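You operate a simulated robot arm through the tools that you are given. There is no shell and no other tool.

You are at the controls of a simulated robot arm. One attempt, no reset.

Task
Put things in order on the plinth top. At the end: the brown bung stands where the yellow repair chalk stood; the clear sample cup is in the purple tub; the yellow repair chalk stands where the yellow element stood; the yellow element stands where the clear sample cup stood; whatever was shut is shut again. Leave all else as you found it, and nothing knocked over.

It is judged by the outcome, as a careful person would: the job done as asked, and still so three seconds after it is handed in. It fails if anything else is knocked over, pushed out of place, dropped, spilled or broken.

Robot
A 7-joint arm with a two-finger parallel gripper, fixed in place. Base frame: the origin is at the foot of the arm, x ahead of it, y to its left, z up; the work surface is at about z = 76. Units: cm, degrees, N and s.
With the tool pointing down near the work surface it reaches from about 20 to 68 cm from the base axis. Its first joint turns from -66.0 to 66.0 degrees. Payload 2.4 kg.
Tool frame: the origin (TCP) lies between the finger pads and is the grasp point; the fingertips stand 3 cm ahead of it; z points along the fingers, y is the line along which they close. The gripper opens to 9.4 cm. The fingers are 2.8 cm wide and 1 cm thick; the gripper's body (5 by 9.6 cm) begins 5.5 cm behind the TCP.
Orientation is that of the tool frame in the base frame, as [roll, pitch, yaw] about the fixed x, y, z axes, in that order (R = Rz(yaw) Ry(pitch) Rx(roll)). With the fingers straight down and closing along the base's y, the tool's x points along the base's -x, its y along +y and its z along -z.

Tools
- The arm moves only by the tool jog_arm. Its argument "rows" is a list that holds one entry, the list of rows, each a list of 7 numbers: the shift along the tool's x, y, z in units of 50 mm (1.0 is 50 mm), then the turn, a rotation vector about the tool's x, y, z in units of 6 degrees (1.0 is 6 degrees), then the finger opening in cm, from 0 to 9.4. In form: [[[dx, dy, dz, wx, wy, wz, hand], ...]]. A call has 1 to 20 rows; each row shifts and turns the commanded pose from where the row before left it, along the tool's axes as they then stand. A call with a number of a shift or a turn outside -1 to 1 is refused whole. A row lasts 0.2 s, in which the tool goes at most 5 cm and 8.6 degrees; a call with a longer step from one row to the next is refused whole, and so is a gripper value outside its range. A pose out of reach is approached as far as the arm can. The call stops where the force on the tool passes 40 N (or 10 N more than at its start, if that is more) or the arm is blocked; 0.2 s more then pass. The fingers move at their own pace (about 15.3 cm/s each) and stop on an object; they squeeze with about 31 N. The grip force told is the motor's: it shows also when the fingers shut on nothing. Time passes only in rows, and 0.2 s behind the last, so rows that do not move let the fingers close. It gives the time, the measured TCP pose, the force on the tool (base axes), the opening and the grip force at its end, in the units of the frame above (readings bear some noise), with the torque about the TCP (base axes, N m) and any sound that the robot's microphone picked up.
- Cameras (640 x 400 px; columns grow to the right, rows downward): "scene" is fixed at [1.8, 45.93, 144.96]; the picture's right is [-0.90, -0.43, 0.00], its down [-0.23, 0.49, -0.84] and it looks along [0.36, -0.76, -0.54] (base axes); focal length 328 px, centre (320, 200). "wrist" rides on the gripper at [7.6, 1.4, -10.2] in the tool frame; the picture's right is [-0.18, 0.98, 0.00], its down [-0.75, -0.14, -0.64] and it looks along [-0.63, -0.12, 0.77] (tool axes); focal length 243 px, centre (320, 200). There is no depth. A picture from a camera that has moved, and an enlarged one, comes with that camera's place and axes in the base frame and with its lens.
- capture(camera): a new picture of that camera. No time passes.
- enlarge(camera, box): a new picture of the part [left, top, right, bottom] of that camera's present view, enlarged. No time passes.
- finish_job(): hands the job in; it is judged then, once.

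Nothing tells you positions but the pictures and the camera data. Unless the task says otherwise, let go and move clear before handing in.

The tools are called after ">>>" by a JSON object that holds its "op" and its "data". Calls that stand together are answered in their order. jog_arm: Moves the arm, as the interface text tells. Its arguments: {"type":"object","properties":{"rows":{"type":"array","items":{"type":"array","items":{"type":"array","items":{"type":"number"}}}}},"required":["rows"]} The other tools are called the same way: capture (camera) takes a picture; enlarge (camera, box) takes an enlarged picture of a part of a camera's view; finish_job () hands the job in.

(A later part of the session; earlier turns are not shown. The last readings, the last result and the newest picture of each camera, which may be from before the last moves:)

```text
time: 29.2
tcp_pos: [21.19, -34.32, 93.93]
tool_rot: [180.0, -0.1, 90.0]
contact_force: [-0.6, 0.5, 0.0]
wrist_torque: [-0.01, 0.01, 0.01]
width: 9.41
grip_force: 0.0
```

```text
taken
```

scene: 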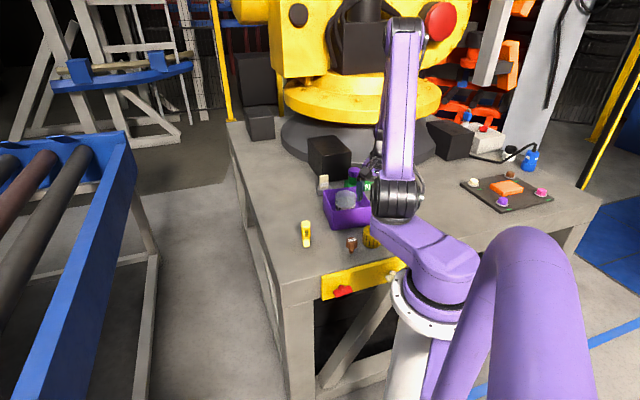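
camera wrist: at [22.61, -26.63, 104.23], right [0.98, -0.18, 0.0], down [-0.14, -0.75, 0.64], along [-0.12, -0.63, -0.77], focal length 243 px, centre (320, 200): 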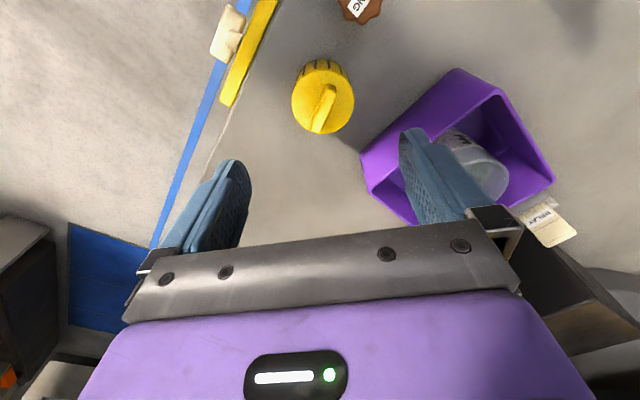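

>>> {"op": "enlarge", "data": {"camera": "wrist", "box": [270, 40, 380, 150]}}

```text
3.64 times, centred on (325, 95) of wrist
camera zoom: at [22.61, -26.63, 104.23], right [0.98, -0.18, 0.0], down [-0.14, -0.75, 0.64], along [-0.12, -0.63, -0.77], focal length 882 px, centre (302, 582)
```

zoom: 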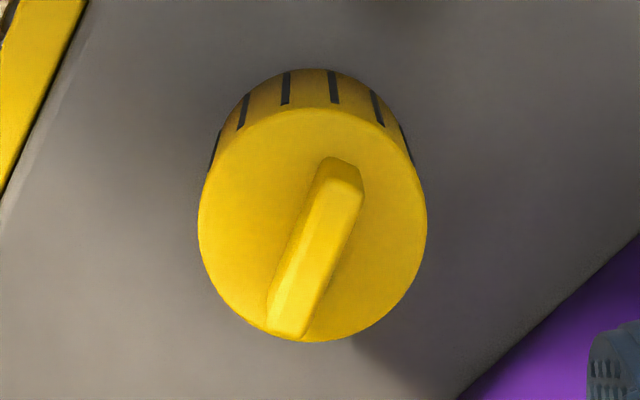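

The element is centred between the fingers, needing only a 0.25 cm nudge. I'll descend to about z=80 around its body.

>>> {"op": "jog_arm", "data": {"rows": [[[0.05, 0.05, 0.4, 0, 0, 0, 9.4], [0, 0, 0.4, 0, 0, 0, 9.4], [0, 0, 0.4, 0, 0, 0, 9.4], [0, 0, 0.4, 0, 0, 0, 9.4], [0, 0, 0.4, 0, 0, 0, 9.4], [0, 0, 0.4, 0, 0, 0, 9.4], [0, 0, 0.386, 0, 0, 0, 9.4], [0, 0, 0, 0, 0, 0, 9.4]]]}}

>>> {"op": "capture", "data": {"camera": "wrist"}}

>>> {"op": "enlarge", "data": {"camera": "scene", "box": [290, 160, 450, 310]}}

```text
time: 31.0
tcp_pos: [21.62, -34.05, 79.91]
tool_rot: [180.0, 0.0, 90.0]
contact_force: [0.1, -0.3, 0.3]
wrist_torque: [0.01, 0.01, 0.02]
width: 9.39
grip_force: 0.0
```

```text
taken
camera wrist: at [22.94, -26.39, 90.24], right [0.98, -0.18, 0.0], down [-0.14, -0.75, 0.64], along [-0.12, -0.63, -0.77], focal length 243 px, centre (320, 200)
```

wrist: 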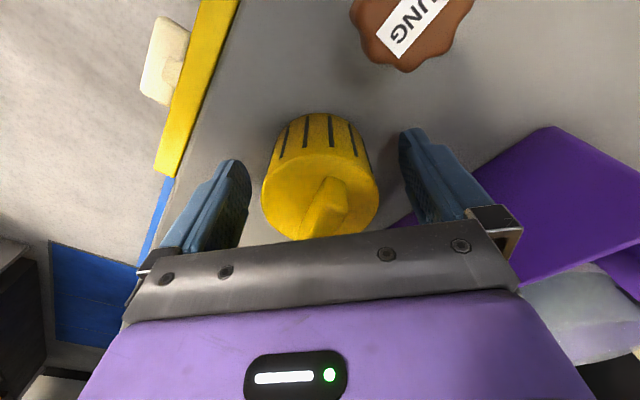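

```text
2.67 times, centred on (370, 235) of scene
camera zoom: at [1.8, 45.93, 144.96], right [-0.9, -0.43, 0.0], down [-0.23, 0.49, -0.84], along [0.36, -0.76, -0.54], focal length 876 px, centre (187, 107)
```

zoom: 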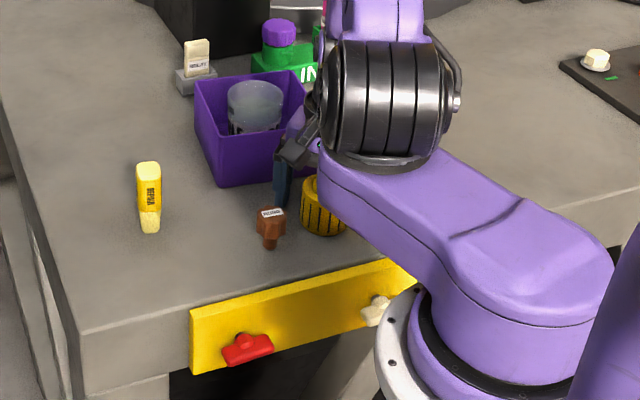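

The fingers straddle the element and are clear of the bung and tub. Closing on the element.

>>> {"op": "jog_arm", "data": {"rows": [[[0, 0, 0, 0, 0, 0, 7.0], [0, 0, 0, 0, 0, 0, 6.2], [0, 0, 0, 0, 0, 0, 5.0], [0, 0, 0, 0, 0, 0, 4.0], [0, 0, 0, 0, 0, 0, 4.0]]]}}

>>> {"op": "capture", "data": {"camera": "wrist"}}

```text
time: 32.2
tcp_pos: [21.68, -34.02, 79.98]
tool_rot: [180.0, 0.0, 90.1]
contact_force: [-0.1, -0.2, 0.5]
wrist_torque: [-0.01, -0.01, -0.02]
width: 5.83
grip_force: 30.8
```

```text
taken
camera wrist: at [22.94, -26.38, 90.26], right [0.98, -0.18, 0.0], down [-0.14, -0.75, 0.64], along [-0.12, -0.63, -0.77], focal length 243 px, centre (320, 200)
```

wrist: 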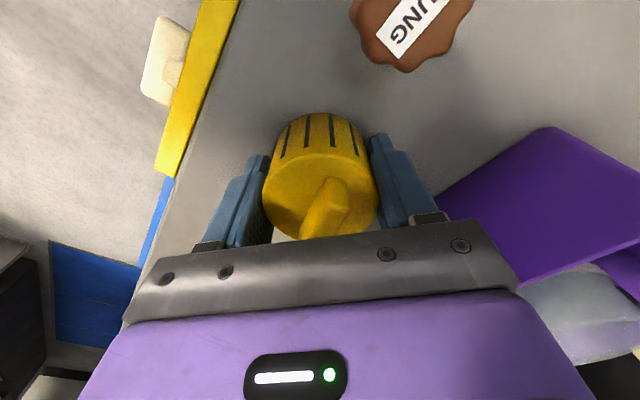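

The grip is firm at 5.83 cm. I'll lift slowly and check that it comes along.

>>> {"op": "jog_arm", "data": {"rows": [[[0, 0, -0.05, 0, 0, 0, 4.0], [0, 0, -0.1, 0, 0, 0, 4.0], [0, 0, -0.1, 0, 0, 0, 4.0], [0, 0, -0.1, 0, 0, 0, 4.0], [0, 0, -0.1, 0, 0, 0, 4.0], [0, 0, 0, 0, 0, 0, 4.0]]]}}

>>> {"op": "capture", "data": {"camera": "wrist"}}

>>> {"op": "enlarge", "data": {"camera": "scene", "box": [320, 190, 420, 270]}}

```text
time: 33.6
tcp_pos: [21.71, -33.96, 82.16]
tool_rot: [-180.0, 0.1, 90.1]
contact_force: [-0.6, 0.1, 0.0]
wrist_torque: [0.0, 0.0, -0.03]
width: 5.84
grip_force: 31.0
```

```text
taken
camera wrist: at [22.93, -26.33, 92.54], right [0.98, -0.18, 0.0], down [-0.14, -0.75, 0.64], along [-0.12, -0.63, -0.77], focal length 243 px, centre (320, 200)
```

wrist: 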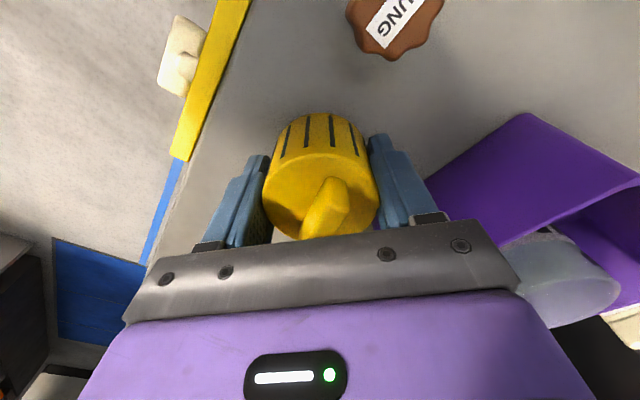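

```text
5.00 times, centred on (370, 230) of scene
camera zoom: at [1.8, 45.93, 144.96], right [-0.9, -0.43, 0.0], down [-0.23, 0.49, -0.84], along [0.36, -0.76, -0.54], focal length 1642 px, centre (70, 50)
```

zoom: 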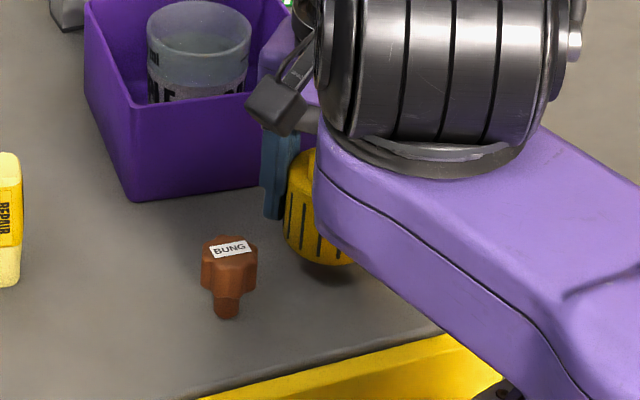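

The element is held with no slip. I'll lift it to z≈98 and turn the tool partway back to a natural angle before carrying it over.

>>> {"op": "jog_arm", "data": {"rows": [[[0, 0, -0.2, 0, 0, 0, 4.0], [0, 0, -0.4, 0, 0, 0, 4.0], [0, 0, -0.4, 0, 0, 0, 4.0], [0, 0, -0.4, 0, 0, 0, 4.0], [0, 0, -0.4, 0, 0, 0, 4.0], [0, 0, -0.4, 0, 0, 0, 4.0], [0, 0, -0.4, 0, 0, 0, 4.0], [0, 0, -0.4, 0, 0, 0, 4.0], [0, 0, -0.2, 0, 0, 0, 4.0], [0, 0, 0, 0, 0, -0.5, 4.0], [0, 0, 0, 0, 0, -1, 4.0], [0, 0, 0, 0, 0, -1, 4.0], [0, 0, 0, 0, 0, -1, 4.0], [0, 0, 0, 0, 0, -1, 4.0], [0, 0, 0, 0, 0, -1, 4.0], [0, 0, 0, 0, 0, -1, 4.0], [0, 0, 0, 0, 0, -1, 4.0], [0, 0, 0, 0, 0, -1, 4.0], [0, 0, 0, 0, 0, -0.5, 4.0]]]}}

>>> {"op": "capture", "data": {"camera": "wrist"}}

```text
time: 37.6
tcp_pos: [21.48, -34.08, 98.25]
tool_rot: [180.0, 0.0, 144.2]
contact_force: [0.2, -0.1, -0.7]
wrist_torque: [0.0, 0.0, 0.01]
width: 5.84
grip_force: 31.0
```

```text
taken
camera wrist: at [16.15, -28.35, 108.59], right [0.72, 0.69, 0.0], down [0.53, -0.56, 0.64], along [0.44, -0.47, -0.77], focal length 243 px, centre (320, 200)
```

wrist: 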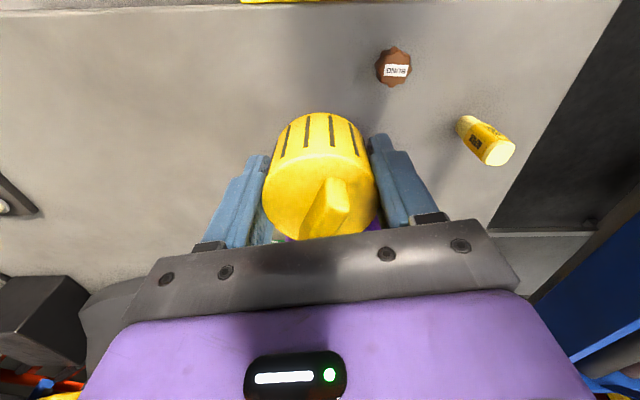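

The element is well held. I'll carry it at height over to the cup's former spot, about (56.5,-38.4).

>>> {"op": "jog_arm", "data": {"rows": [[[-0.219, 0.1215, 0, 0, 0, 0, 4.0], [-0.438, 0.243, 0, 0, 0, 0, 4.0], [-0.438, 0.243, 0, 0, 0, 0, 4.0], [-0.438, 0.243, 0, 0, 0, 0, 4.0], [-0.438, 0.243, 0, 0, 0, 0, 4.0], [-0.438, 0.243, 0, 0, 0, 0, 4.0], [-0.438, 0.243, 0, 0, 0, 0, 4.0], [-0.438, 0.243, 0, 0, 0, 0, 4.0], [-0.438, 0.243, 0, 0, 0, 0, 4.0], [-0.438, 0.243, 0, 0, 0, 0, 4.0], [-0.438, 0.243, 0, 0, 0, 0, 4.0], [-0.438, 0.243, 0, 0, 0, 0, 4.0], [-0.438, 0.243, 0, 0, 0, 0, 4.0], [-0.438, 0.243, 0, 0, 0, 0, 4.0], [-0.219, 0.1215, 0, 0, 0, 0, 4.0], [0, 0, 0, 0, 0, 0, 4.0]]]}}

>>> {"op": "capture", "data": {"camera": "wrist"}}

>>> {"op": "capture", "data": {"camera": "scene"}}

```text
time: 41.0
tcp_pos: [56.4, -38.21, 98.23]
tool_rot: [180.0, 0.0, 144.0]
contact_force: [0.1, -0.9, -0.8]
wrist_torque: [0.01, 0.0, -0.04]
width: 5.84
grip_force: 30.8
```

```text
taken
camera wrist: at [50.95, -32.59, 108.55], right [0.73, 0.69, 0.0], down [0.53, -0.56, 0.64], along [0.44, -0.47, -0.77], focal length 243 px, centre (320, 200)
```

wrist: 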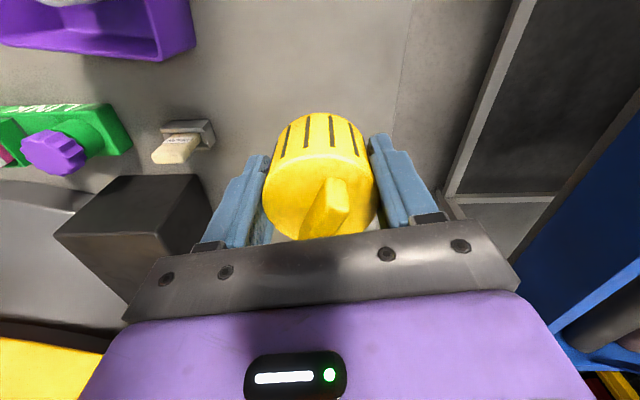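

```text
taken
```

scene: 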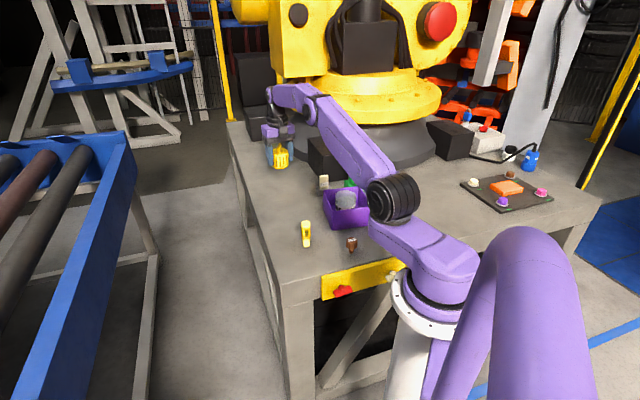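

The element is above the target spot. Lowering to just above the surface.

>>> {"op": "jog_arm", "data": {"rows": [[[0, 0, 0.2, 0, 0, 0, 4.0], [0, 0, 0.4, 0, 0, 0, 4.0], [0, 0, 0.4, 0, 0, 0, 4.0], [0, 0, 0.4, 0, 0, 0, 4.0], [0, 0, 0.4, 0, 0, 0, 4.0], [0, 0, 0.4, 0, 0, 0, 4.0], [0, 0, 0.4, 0, 0, 0, 4.0], [0, 0, 0.4, 0, 0, 0, 4.0], [0, 0, 0.3, 0, 0, 0, 4.0], [0, 0, 0.16, 0, 0, 0, 4.0], [0, 0, 0, 0, 0, 0, 4.0]]]}}

>>> {"op": "capture", "data": {"camera": "wrist"}}

>>> {"op": "enlarge", "data": {"camera": "scene", "box": [255, 160, 315, 220]}}

```text
time: 43.4
tcp_pos: [56.34, -38.05, 80.87]
tool_rot: [-180.0, -0.1, 144.0]
contact_force: [0.0, 0.1, -0.7]
wrist_torque: [0.01, 0.02, 0.0]
width: 5.85
grip_force: 31.3
```

```text
taken
camera wrist: at [50.92, -32.6, 91.2], right [0.73, 0.69, 0.0], down [0.53, -0.56, 0.64], along [0.44, -0.47, -0.77], focal length 243 px, centre (320, 200)
```

wrist: 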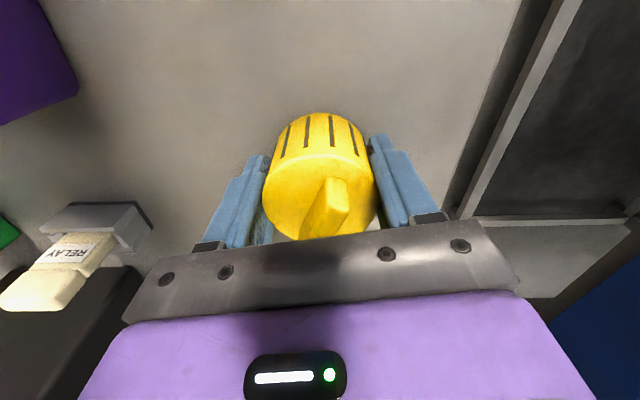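

```text
6.67 times, centred on (285, 190) of scene
camera zoom: at [1.8, 45.93, 144.96], right [-0.9, -0.43, 0.0], down [-0.23, 0.49, -0.84], along [0.36, -0.76, -0.54], focal length 2189 px, centre (553, 267)
```

zoom: 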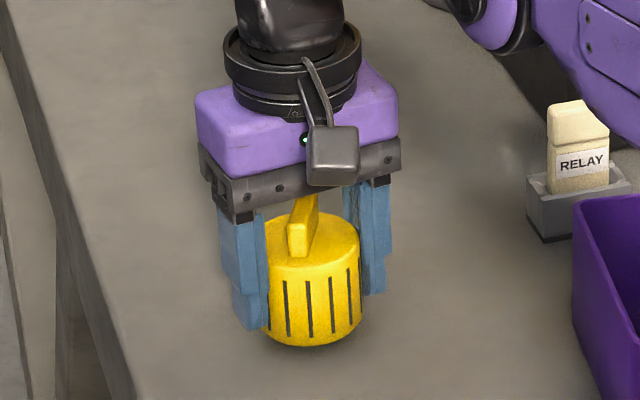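

The element lines up with the cup's former footprint, about 0.9 cm above the surface. I'll make the small correction and lower finely.

>>> {"op": "jog_arm", "data": {"rows": [[[-0.018, -0.024, 0.05, 0, 0, 0, 4.0], [0, 0, 0.05, 0, 0, 0, 4.0], [0, 0, 0.04, 0, 0, 0, 4.0], [0, 0, 0.03, 0, 0, 0, 4.0]]]}}

```text
time: 44.4
tcp_pos: [56.29, -38.28, 80.09]
tool_rot: [-180.0, 0.0, 144.1]
contact_force: [1.0, -0.6, -0.9]
wrist_torque: [0.02, -0.01, 0.03]
width: 5.84
grip_force: 31.6
```

>>> {"op": "jog_arm", "data": {"rows": [[[0, 0, 0.03, 0, 0, 0, 4.0], [0, 0, 0.02, 0, 0, 0, 4.0]]]}}

```text
time: 45.0
tcp_pos: [56.32, -38.35, 80.0]
tool_rot: [-180.0, 0.1, 144.1]
contact_force: [-3.9, 1.5, 10.6]
wrist_torque: [0.09, 0.19, -0.01]
width: 5.82
grip_force: 31.1
```

It touches down, with 10 N of contact. I'll relieve slightly, release, check, and then rise.

>>> {"op": "jog_arm", "data": {"rows": [[[0, 0, -0.015, 0, 0, 0, 4.0], [0, 0, 0, 0, 0, 0, 5.8], [0, 0, 0, 0, 0, 0, 6.6], [0, 0, 0, 0, 0, 0, 8.0], [0, 0, 0, 0, 0, 0, 9.0], [0, 0, 0, 0, 0, 0, 9.0]]]}}

>>> {"op": "capture", "data": {"camera": "wrist"}}

```text
time: 46.4
tcp_pos: [56.33, -38.37, 79.94]
tool_rot: [-179.9, -0.1, 144.0]
contact_force: [-0.3, -0.1, 0.4]
wrist_torque: [0.0, 0.04, -0.02]
width: 8.99
grip_force: 0.1
```

```text
taken
camera wrist: at [50.94, -32.73, 90.25], right [0.73, 0.69, 0.0], down [0.53, -0.56, 0.64], along [0.44, -0.47, -0.77], focal length 243 px, centre (320, 200)
```

wrist: 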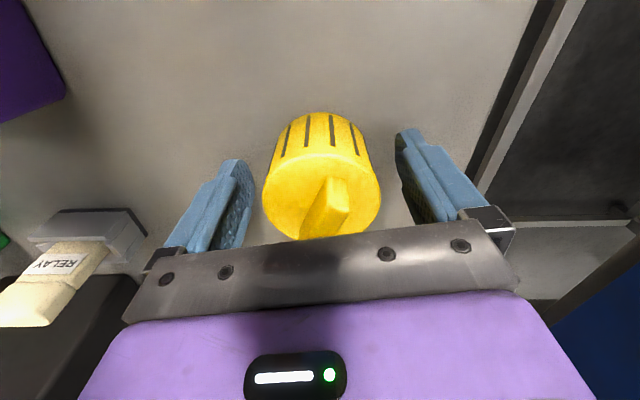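

The element stands upright and is released. I'll rise, move above the chalk, and turn to align with its sides.

>>> {"op": "jog_arm", "data": {"rows": [[[0, 0, -0.1, 0, 0, 0, 9.4], [0, 0, -0.3, 0, 0, 0, 9.4], [0, 0, -0.5, 0, 0, 0, 9.4], [0, 0, -0.6, 0, 0, 0, 9.4], [0, 0, -0.6, 0, 0, 0, 9.4], [0, 0, -0.6, 0, 0, 0, 9.4], [0, 0, -0.6, 0, 0, 0, 9.4], [0.535, 0.047, 0, 0, 0, 0, 9.4], [0.535, 0.047, 0, 0, 0, 0, 9.4], [0.535, 0.047, 0, 0, 0, 0, 9.4], [0.535, 0.047, 0, 0, 0, 0, 9.4], [0.535, 0.047, 0, 0, 0, 0, 9.4], [0.535, 0.047, 0, 0, 0, 0, 9.4], [0.535, 0.047, 0, 0, 0, 0, 9.4], [0.535, 0.047, 0, 0, 0, 0, 9.4], [0, 0, 0, 0, 0, 1, 9.4], [0, 0, 0, 0, 0, 1, 9.4], [0, 0, 0, 0, 0, 1, 9.4], [0, 0, 0, 0, 0, 0.17, 9.4]]]}}

>>> {"op": "capture", "data": {"camera": "wrist"}}

>>> {"op": "capture", "data": {"camera": "scene"}}

```text
time: 50.4
tcp_pos: [40.27, -24.14, 96.4]
tool_rot: [-179.9, -0.1, 124.9]
contact_force: [-0.3, -0.3, -0.3]
wrist_torque: [-0.01, -0.01, 0.0]
width: 9.41
grip_force: 0.1
```

```text
taken
camera wrist: at [36.91, -17.13, 106.75], right [0.91, 0.41, 0.0], down [0.32, -0.7, 0.64], along [0.26, -0.59, -0.77], focal length 243 px, centre (320, 200)
```

wrist: 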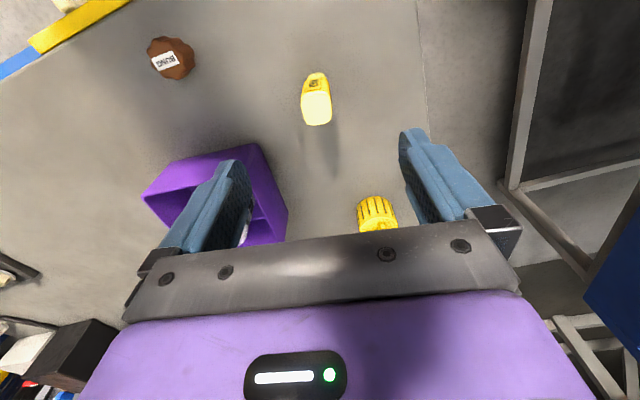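

```text
taken
```

scene: 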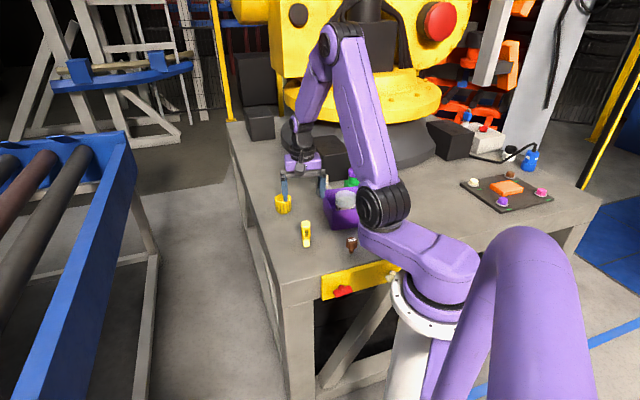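

>>> {"op": "enlarge", "data": {"camera": "wrist", "box": [280, 60, 350, 140]}}

>>> {"op": "enlarge", "data": {"camera": "scene", "box": [255, 160, 315, 220]}}

>>> {"op": "enlarge", "data": {"camera": "wrist", "box": [120, 10, 220, 100]}}

```text
5.00 times, centred on (315, 100) of wrist
camera zoom: at [36.91, -17.13, 106.75], right [0.91, 0.41, 0.0], down [0.32, -0.7, 0.64], along [0.26, -0.59, -0.77], focal length 1213 px, centre (345, 700)
```

zoom: 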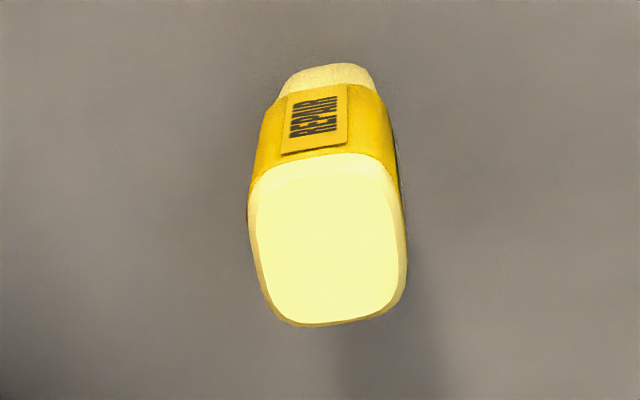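

```text
6.67 times, centred on (285, 190) of scene
camera zoom: at [1.8, 45.93, 144.96], right [-0.9, -0.43, 0.0], down [-0.23, 0.49, -0.84], along [0.36, -0.76, -0.54], focal length 2189 px, centre (553, 267)
```

zoom: 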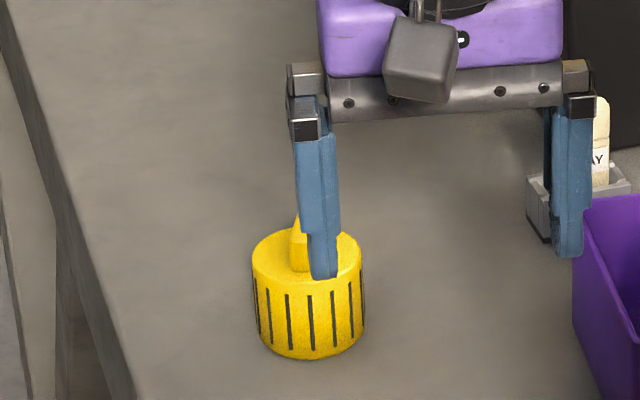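

```text
4.44 times, centred on (170, 55) of wrist
camera zoom: at [36.91, -17.13, 106.75], right [0.91, 0.41, 0.0], down [0.32, -0.7, 0.64], along [0.26, -0.59, -0.77], focal length 1078 px, centre (987, 844)
```

zoom: 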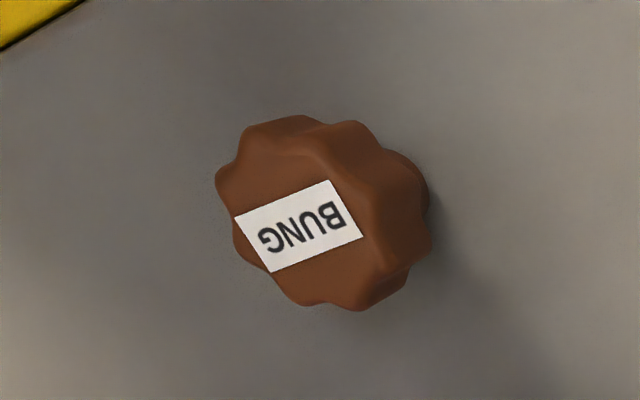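

The element sits exactly on the cup's former footprint. The chalk centre is at about (39.9,-24.3) and the tool is aligned with its sides. I'll descend to just above it and check centring.

>>> {"op": "jog_arm", "data": {"rows": [[[0.016, -0.06, 0.4, 0, 0, 0, 9.4], [0, 0, 0.4, 0, 0, 0, 9.4], [0, 0, 0.4, 0, 0, 0, 9.4], [0, 0, 0.3, 0, 0, 0, 7.0], [0, 0, 0, 0, 0, 0, 7.0]]]}}

>>> {"op": "capture", "data": {"camera": "wrist"}}

```text
time: 51.6
tcp_pos: [40.06, -24.14, 88.95]
tool_rot: [179.9, 0.0, 125.1]
contact_force: [-1.2, 0.0, -0.3]
wrist_torque: [0.0, -0.02, 0.02]
width: 6.99
grip_force: 0.0
```

```text
taken
camera wrist: at [36.7, -17.15, 99.27], right [0.91, 0.41, 0.0], down [0.32, -0.7, 0.64], along [0.27, -0.59, -0.77], focal length 243 px, centre (320, 200)
```

wrist: 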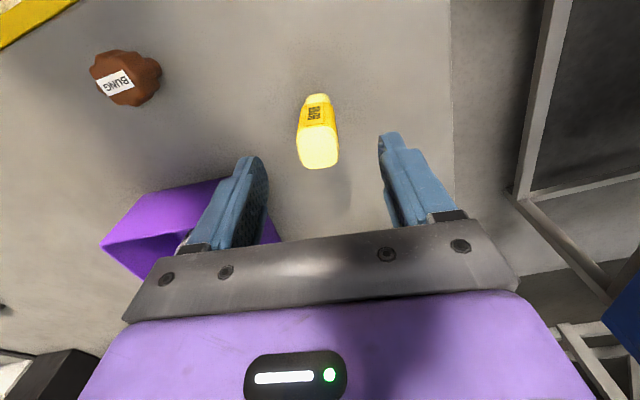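

The chalk is within about 0.1 cm of centre. Descending around it.

>>> {"op": "jog_arm", "data": {"rows": [[[0, -0.02, 0.3, 0, 0, 0, 7.0], [0, 0, 0.35, 0, 0, 0, 7.0], [0, 0, 0.35, 0, 0, 0, 7.0], [0, 0, 0.35, 0, 0, 0, 7.0], [0, 0, 0.34, 0, 0, 0, 7.0], [0, 0, 0, 0, 0, 0, 7.0]]]}}

>>> {"op": "capture", "data": {"camera": "wrist"}}

>>> {"op": "enlarge", "data": {"camera": "scene", "box": [270, 190, 350, 260]}}

```text
time: 53.0
tcp_pos: [39.8, -24.34, 80.31]
tool_rot: [180.0, 0.0, 125.0]
contact_force: [1.0, 0.4, -0.2]
wrist_torque: [-0.03, 0.0, 0.01]
width: 6.99
grip_force: 0.1
```

```text
taken
camera wrist: at [36.55, -17.29, 90.76], right [0.91, 0.41, 0.0], down [0.32, -0.7, 0.64], along [0.27, -0.59, -0.77], focal length 243 px, centre (320, 200)
```

wrist: 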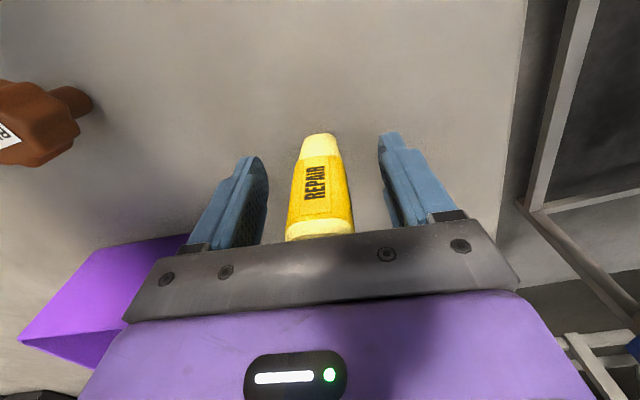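

```text
5.71 times, centred on (310, 225) of scene
camera zoom: at [1.8, 45.93, 144.96], right [-0.9, -0.43, 0.0], down [-0.23, 0.49, -0.84], along [0.36, -0.76, -0.54], focal length 1876 px, centre (377, 57)
```

zoom: 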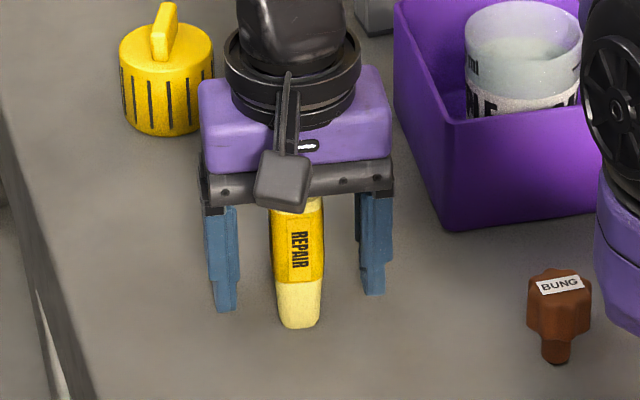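

The chalk is centred. Closing gradually.

>>> {"op": "jog_arm", "data": {"rows": [[[0, 0, 0, 0, 0, 0, 5.0], [0, 0, 0, 0, 0, 0, 4.0], [0, 0, 0, 0, 0, 0, 3.4], [0, 0, 0, 0, 0, 0, 3.0], [0, 0, 0, 0, 0, 0, 2.6], [0, 0, 0, 0, 0, 0, 2.2], [0, 0, 0, 0, 0, 0, 1.4], [0, 0, 0, 0, 0, 0, 1.0]]]}}

>>> {"op": "capture", "data": {"camera": "wrist"}}

>>> {"op": "enlarge", "data": {"camera": "scene", "box": [270, 190, 350, 260]}}

```text
time: 54.8
tcp_pos: [39.85, -24.25, 80.58]
tool_rot: [-179.9, 0.1, 125.0]
contact_force: [-0.5, 0.2, 0.4]
wrist_torque: [-0.03, -0.05, 0.02]
width: 3.12
grip_force: 31.2
```

```text
taken
camera wrist: at [36.54, -17.28, 90.78], right [0.91, 0.41, 0.0], down [0.32, -0.7, 0.64], along [0.27, -0.58, -0.77], focal length 243 px, centre (320, 200)
```

wrist: 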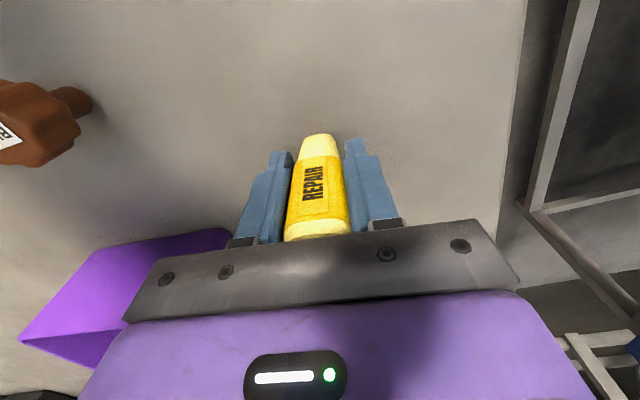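

```text
5.71 times, centred on (310, 225) of scene
camera zoom: at [1.8, 45.93, 144.96], right [-0.9, -0.43, 0.0], down [-0.23, 0.49, -0.84], along [0.36, -0.76, -0.54], focal length 1876 px, centre (377, 57)
```

zoom: 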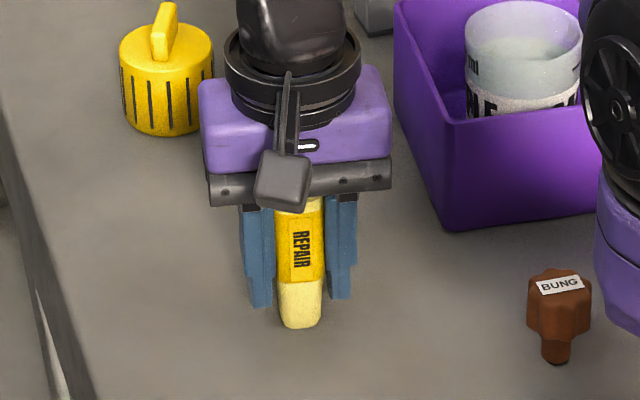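

Gripped at 3.1 cm and the chalk is still upright. I'll lift slowly and check.

>>> {"op": "jog_arm", "data": {"rows": [[[0, 0, -0.05, 0, 0, 0, 1.0], [0, 0, -0.1, 0, 0, 0, 1.0], [0, 0, -0.1, 0, 0, 0, 1.0], [0, 0, -0.1, 0, 0, 0, 1.0], [0, 0, -0.1, 0, 0, 0, 1.0], [0, 0, 0, 0, 0, 0, 1.0]]]}}

>>> {"op": "capture", "data": {"camera": "wrist"}}

>>> {"op": "enlarge", "data": {"camera": "scene", "box": [270, 190, 350, 260]}}

```text
time: 56.2
tcp_pos: [39.8, -24.35, 82.8]
tool_rot: [180.0, 0.0, 125.0]
contact_force: [0.2, -0.2, -0.4]
wrist_torque: [0.02, -0.02, 0.0]
width: 3.14
grip_force: 30.9
```

```text
taken
camera wrist: at [36.52, -17.28, 93.09], right [0.91, 0.41, 0.0], down [0.32, -0.7, 0.64], along [0.26, -0.58, -0.77], focal length 243 px, centre (320, 200)
```

wrist: 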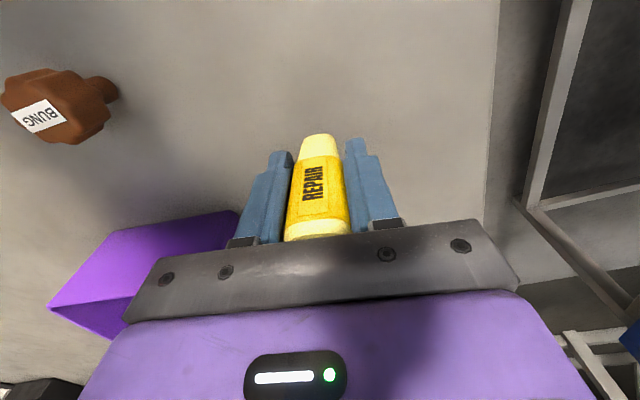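

```text
5.71 times, centred on (310, 225) of scene
camera zoom: at [1.8, 45.93, 144.96], right [-0.9, -0.43, 0.0], down [-0.23, 0.49, -0.84], along [0.36, -0.76, -0.54], focal length 1876 px, centre (377, 57)
```

zoom: 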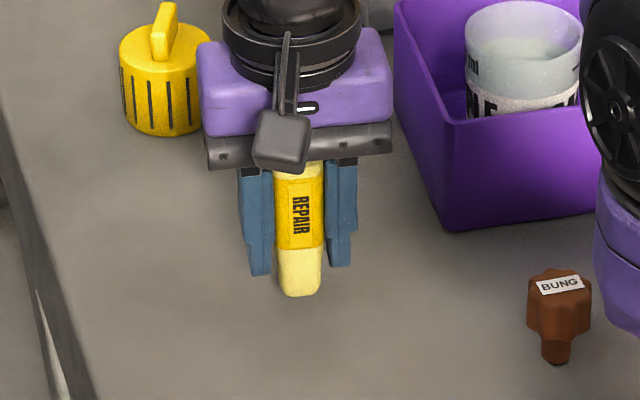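

The chalk is held without slip. I'll raise it and carry it over to the element's former spot, about (21.5,-34.2).

>>> {"op": "jog_arm", "data": {"rows": [[[0, 0, -0.2, 0, 0, 0, 1.0], [0, 0, -0.4, 0, 0, 0, 1.0], [0, 0, -0.4, 0, 0, 0, 1.0], [0, 0, -0.4, 0, 0, 0, 1.0], [0, 0, -0.4, 0, 0, 0, 1.0], [0, 0, -0.4, 0, 0, 0, 1.0], [0, 0, -0.4, 0, 0, 0, 1.0], [0, 0, -0.4, 0, 0, 0, 1.0], [0.0267, -0.23, 0, 0, 0, 0, 1.0], [0.0533, -0.46, 0, 0, 0, 0, 1.0], [0.0533, -0.46, 0, 0, 0, 0, 1.0], [0.0533, -0.46, 0, 0, 0, 0, 1.0], [0.0533, -0.46, 0, 0, 0, 0, 1.0], [0.0533, -0.46, 0, 0, 0, 0, 1.0], [0.0533, -0.46, 0, 0, 0, 0, 1.0], [0.0533, -0.46, 0, 0, 0, 0, 1.0], [0.0533, -0.46, 0, 0, 0, 0, 1.0], [0.0267, -0.23, 0, 0, 0, 0, 1.0], [0, 0, 0, 0, 0, 0, 1.0]]]}}

>>> {"op": "capture", "data": {"camera": "wrist"}}

>>> {"op": "capture", "data": {"camera": "scene"}}

```text
time: 60.2
tcp_pos: [21.27, -34.42, 97.66]
tool_rot: [180.0, 0.0, 125.0]
contact_force: [0.1, -0.3, -0.8]
wrist_torque: [0.03, -0.02, -0.03]
width: 3.16
grip_force: 30.9
```

```text
taken
camera wrist: at [18.11, -27.25, 108.06], right [0.91, 0.41, 0.0], down [0.32, -0.7, 0.64], along [0.27, -0.58, -0.77], focal length 243 px, centre (320, 200)
```

wrist: 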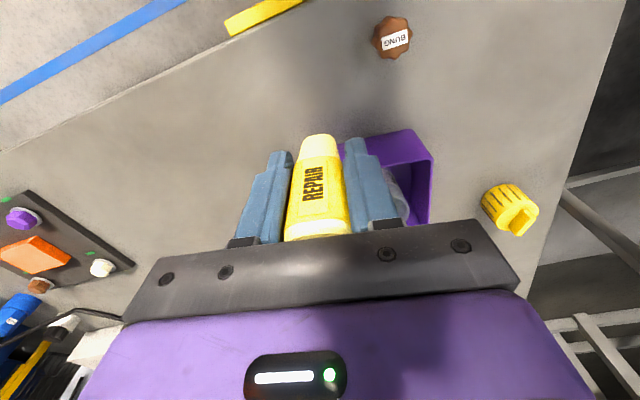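

```text
taken
```

scene: 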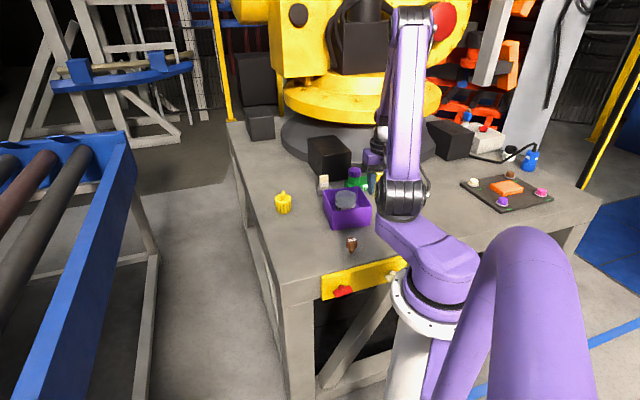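

The chalk is above the target. I'll make a small correction and lower it to just above the surface.

>>> {"op": "jog_arm", "data": {"rows": [[[-0.007, 0.044, 0.2, 0, 0, 0, 1.0], [0, 0, 0.4, 0, 0, 0, 1.0], [0, 0, 0.4, 0, 0, 0, 1.0], [0, 0, 0.4, 0, 0, 0, 1.0], [0, 0, 0.4, 0, 0, 0, 1.0], [0, 0, 0.4, 0, 0, 0, 1.0], [0, 0, 0.4, 0, 0, 0, 1.0], [0, 0, 0.3, 0, 0, 0, 1.0], [0, 0, 0.2, 0, 0, 0, 1.0], [0, 0, 0.14, 0, 0, 0, 1.0], [0, 0, 0, 0, 0, 0, 1.0]]]}}

>>> {"op": "capture", "data": {"camera": "wrist"}}

>>> {"op": "enlarge", "data": {"camera": "scene", "box": [320, 190, 420, 270]}}

```text
time: 62.6
tcp_pos: [21.72, -34.01, 81.49]
tool_rot: [-180.0, 0.0, 125.1]
contact_force: [0.4, 0.0, 0.6]
wrist_torque: [-0.01, 0.01, 0.01]
width: 3.15
grip_force: 31.4
```

```text
taken
camera wrist: at [18.43, -26.98, 91.84], right [0.91, 0.41, 0.0], down [0.32, -0.7, 0.64], along [0.27, -0.58, -0.77], focal length 243 px, centre (320, 200)
```

wrist: 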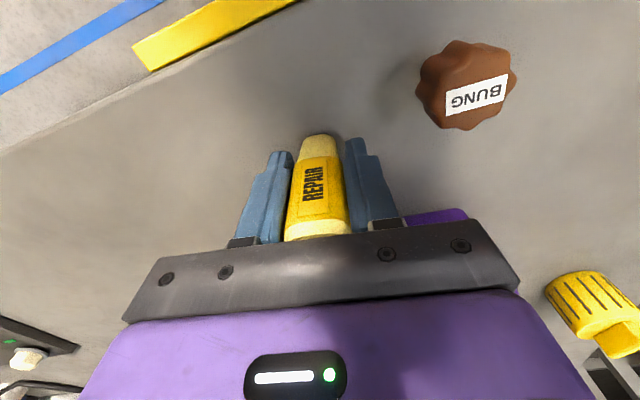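

```text
5.00 times, centred on (370, 230) of scene
camera zoom: at [1.8, 45.93, 144.96], right [-0.9, -0.43, 0.0], down [-0.23, 0.49, -0.84], along [0.36, -0.76, -0.54], focal length 1642 px, centre (70, 50)
```

zoom: 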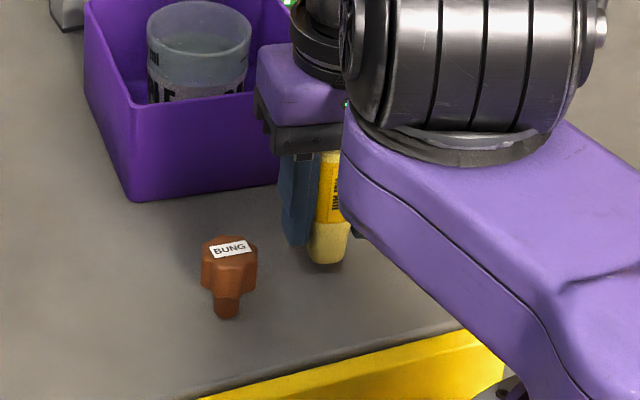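

The chalk is about 1 cm above the surface at the right spot, clear of the bung. Lowering finely.

>>> {"op": "jog_arm", "data": {"rows": [[[0, 0, 0.05, 0, 0, 0, 1.0], [0, 0, 0.05, 0, 0, 0, 1.0], [0, 0, 0.04, 0, 0, 0, 1.0], [0, 0, 0.02, 0, 0, 0, 1.0]]]}}

```text
time: 63.6
tcp_pos: [21.6, -34.14, 80.62]
tool_rot: [180.0, 0.0, 124.9]
contact_force: [-0.5, -0.4, -0.3]
wrist_torque: [0.02, -0.01, -0.04]
width: 3.15
grip_force: 30.9
```

>>> {"op": "jog_arm", "data": {"rows": [[[0, 0, 0.02, 0, 0, 0, 1.0], [0, 0, 0.02, 0, 0, 0, 1.0]]]}}

```text
time: 64.2
tcp_pos: [21.7, -34.14, 80.5]
tool_rot: [180.0, 0.0, 125.0]
contact_force: [-0.4, 0.7, -0.8]
wrist_torque: [0.03, -0.07, -0.01]
width: 3.13
grip_force: 31.3
```

>>> {"op": "jog_arm", "data": {"rows": [[[0, 0, 0.02, 0, 0, 0, 1.0], [0, 0, 0.01, 0, 0, 0, 1.0]]]}}

```text
time: 64.8
tcp_pos: [21.54, -34.06, 80.42]
tool_rot: [180.0, 0.0, 124.9]
contact_force: [-2.9, 3.5, 22.2]
wrist_torque: [0.17, 0.15, -0.02]
width: 3.16
grip_force: 30.6
```

Touchdown, with 22 N of contact. Easing the load and releasing gently.

>>> {"op": "jog_arm", "data": {"rows": [[[0, 0, -0.02, 0, 0, 0, 1.0], [0, 0, 0, 0, 0, 0, 2.6], [0, 0, 0, 0, 0, 0, 3.2], [0, 0, 0, 0, 0, 0, 3.8], [0, 0, 0, 0, 0, 0, 4.6], [0, 0, 0, 0, 0, 0, 5.4], [0, 0, 0, 0, 0, 0, 5.4]]]}}

>>> {"op": "capture", "data": {"camera": "wrist"}}

>>> {"op": "enlarge", "data": {"camera": "scene", "box": [320, 190, 420, 270]}}

```text
time: 66.4
tcp_pos: [21.63, -34.08, 80.55]
tool_rot: [-179.9, -0.1, 124.9]
contact_force: [0.1, -1.3, -0.7]
wrist_torque: [-0.01, 0.01, 0.0]
width: 5.39
grip_force: 0.1
```

```text
taken
camera wrist: at [18.35, -27.09, 90.81], right [0.91, 0.41, 0.0], down [0.32, -0.7, 0.64], along [0.27, -0.58, -0.77], focal length 243 px, centre (320, 200)
```

wrist: 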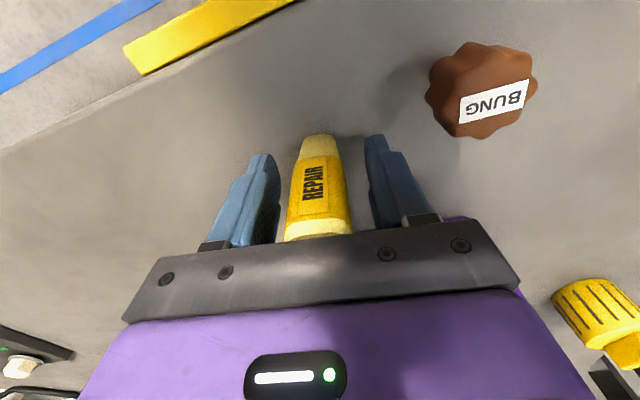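

```text
5.00 times, centred on (370, 230) of scene
camera zoom: at [1.8, 45.93, 144.96], right [-0.9, -0.43, 0.0], down [-0.23, 0.49, -0.84], along [0.36, -0.76, -0.54], focal length 1642 px, centre (70, 50)
```

zoom: 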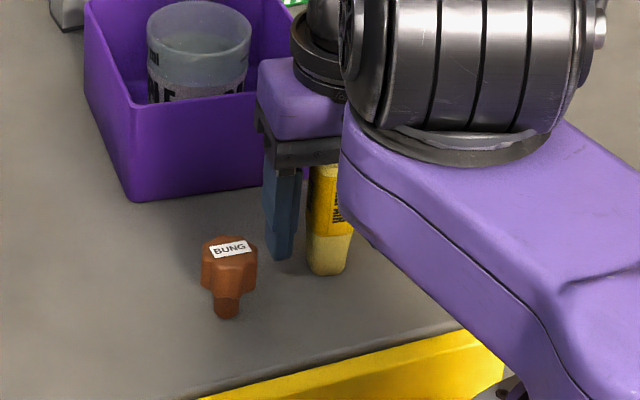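

The chalk stands on the element's former spot. I'll rise straight up, then move above the bung for a careful measurement.

>>> {"op": "jog_arm", "data": {"rows": [[[0, 0, -0.05, 0, 0, 0, 5.4], [0, 0, -0.15, 0, 0, 0, 5.4], [0, 0, -0.3, 0, 0, 0, 5.4], [0, 0, -0.5, 0, 0, 0, 5.4], [0, 0, -0.5, 0, 0, 0, 5.4], [0, 0, -0.5, 0, 0, 0, 5.4], [0, 0, -0.5, 0, 0, 0, 5.4], [0, 0, -0.5, 0, 0, 0, 5.4], [0.226, 0.49, 0, 0, 0, 0, 5.4], [0.226, 0.49, 0, 0, 0, 0, 5.4], [0.226, 0.49, 0, 0, 0, 0, 5.4], [0, 0, 0, 0, 0, 0, 6.4], [0, 0, 0, 0, 0, 0, 6.4]]]}}

>>> {"op": "capture", "data": {"camera": "wrist"}}

>>> {"op": "enlarge", "data": {"camera": "scene", "box": [270, 170, 430, 290]}}

```text
time: 69.2
tcp_pos: [25.85, -27.09, 95.48]
tool_rot: [-180.0, 0.1, 124.9]
contact_force: [0.3, -0.2, 0.7]
wrist_torque: [0.01, -0.02, -0.02]
width: 6.44
grip_force: 0.0
```

```text
taken
camera wrist: at [22.51, -19.99, 105.7], right [0.91, 0.41, 0.0], down [0.32, -0.7, 0.64], along [0.27, -0.58, -0.77], focal length 243 px, centre (320, 200)
```

wrist: 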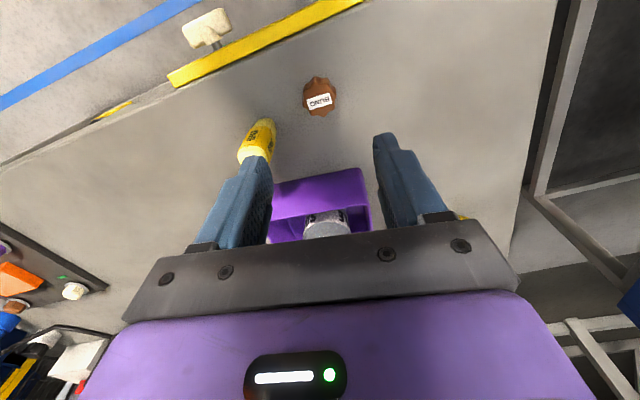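

```text
3.33 times, centred on (350, 230) of scene
camera zoom: at [1.8, 45.93, 144.96], right [-0.9, -0.43, 0.0], down [-0.23, 0.49, -0.84], along [0.36, -0.76, -0.54], focal length 1094 px, centre (220, 100)
```

zoom: 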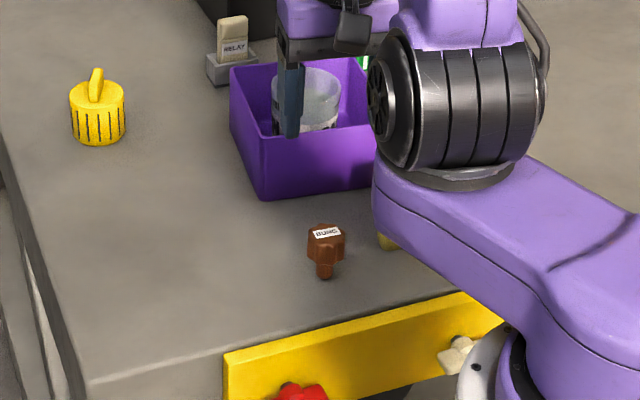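

>>> {"op": "enlarge", "data": {"camera": "wrist", "box": [290, 60, 350, 130]}}

>>> {"op": "enlarge", "data": {"camera": "wrist", "box": [220, 100, 300, 180]}}

```text
5.71 times, centred on (320, 95) of wrist
camera zoom: at [22.51, -19.99, 105.7], right [0.91, 0.41, 0.0], down [0.32, -0.7, 0.64], along [0.27, -0.58, -0.77], focal length 1386 px, centre (320, 800)
```

zoom: 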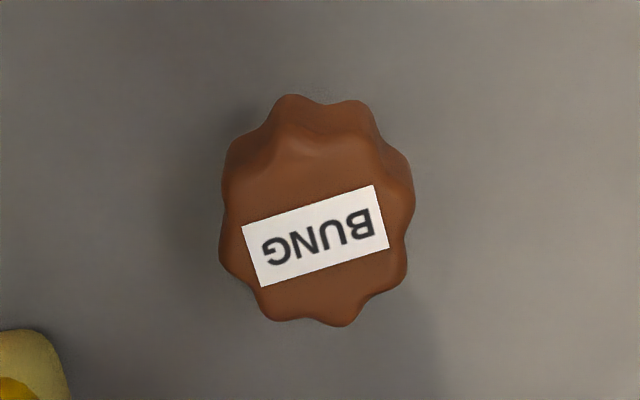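

```text
5.00 times, centred on (260, 140) of wrist
camera zoom: at [22.51, -19.99, 105.7], right [0.91, 0.41, 0.0], down [0.32, -0.7, 0.64], along [0.27, -0.58, -0.77], focal length 1213 px, centre (620, 500)
```

zoom: 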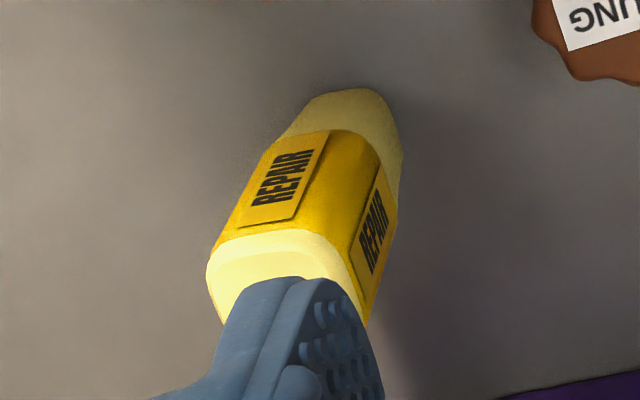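

The bung lies nearly under the TCP, and the chalk is upright. I'll turn 16.5° so the pads meet pairs of the bung's lobes, then descend partway.

>>> {"op": "jog_arm", "data": {"rows": [[[0, 0, 0, 0, 0, 1, 6.4], [0, 0, 0, 0, 0, 1, 6.4], [0, 0, 0, 0, 0, 0.75, 6.4], [0, 0, 0.4, 0, 0, 0, 6.4], [0, 0, 0.4, 0, 0, 0, 6.4], [0, 0, 0.4, 0, 0, 0, 6.4], [0, 0, 0.4, 0, 0, 0, 6.4], [0, 0, 0, 0, 0, 0, 6.4]]]}}

>>> {"op": "capture", "data": {"camera": "wrist"}}

>>> {"op": "enlarge", "data": {"camera": "wrist", "box": [270, 70, 370, 170]}}

```text
time: 71.0
tcp_pos: [25.8, -27.08, 87.45]
tool_rot: [180.0, 0.0, 108.5]
contact_force: [0.1, 0.7, -0.3]
wrist_torque: [-0.01, -0.04, -0.05]
width: 6.41
grip_force: 0.1
```

```text
taken
camera wrist: at [24.59, -19.49, 97.72], right [0.99, 0.14, 0.0], down [0.1, -0.76, 0.64], along [0.09, -0.64, -0.77], focal length 243 px, centre (320, 200)
```

wrist: 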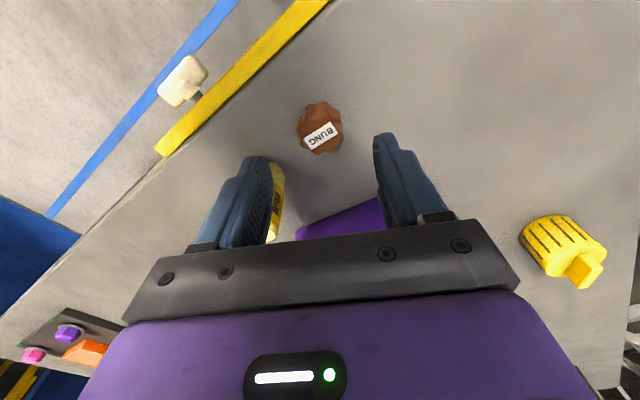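

```text
4.00 times, centred on (320, 120) of wrist
camera zoom: at [24.59, -19.49, 97.72], right [0.99, 0.14, 0.0], down [0.1, -0.76, 0.64], along [0.09, -0.64, -0.77], focal length 970 px, centre (320, 520)
```

zoom: 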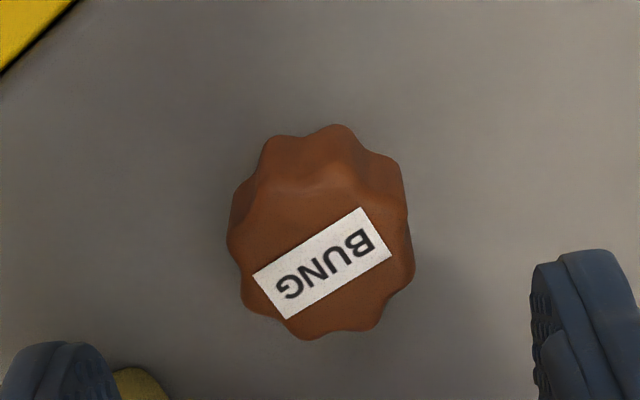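

The bung is centred between the fingers to within about 0.1 cm, with lobe valleys facing the pads. Descending to grip its head.

>>> {"op": "jog_arm", "data": {"rows": [[[0.025, 0.01, 0.286, 0, 0, 0, 6.4], [0, 0, 0.286, 0, 0, 0, 6.4], [0, 0, 0.286, 0, 0, 0, 6.4], [0, 0, 0.286, 0, 0, 0, 6.4], [0, 0, 0.286, 0, 0, 0, 6.4], [0, 0, 0, 0, 0, 0, 6.4]]]}}

>>> {"op": "capture", "data": {"camera": "wrist"}}

>>> {"op": "enlarge", "data": {"camera": "scene", "box": [310, 190, 410, 270]}}

```text
time: 72.4
tcp_pos: [25.68, -27.01, 80.23]
tool_rot: [-180.0, -0.1, 108.5]
contact_force: [1.4, 0.5, 0.3]
wrist_torque: [0.0, -0.02, 0.01]
width: 6.4
grip_force: 0.0
```

```text
taken
camera wrist: at [24.52, -19.36, 90.63], right [0.99, 0.14, 0.0], down [0.11, -0.76, 0.64], along [0.09, -0.64, -0.77], focal length 243 px, centre (320, 200)
```

wrist: 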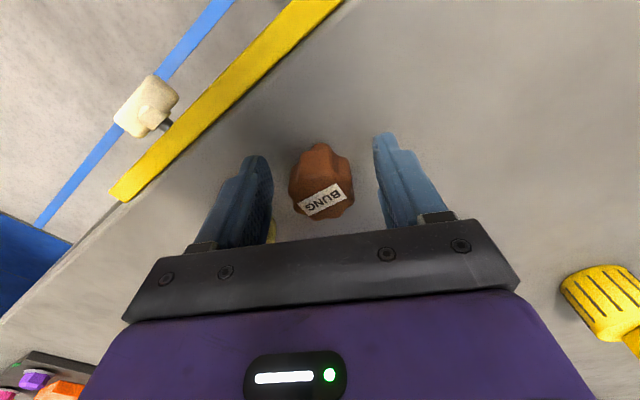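

```text
5.00 times, centred on (360, 230) of scene
camera zoom: at [1.8, 45.93, 144.96], right [-0.9, -0.43, 0.0], down [-0.23, 0.49, -0.84], along [0.36, -0.76, -0.54], focal length 1642 px, centre (120, 50)
```

zoom: 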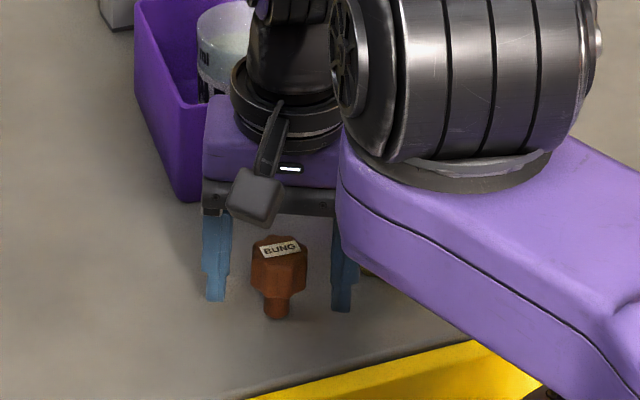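

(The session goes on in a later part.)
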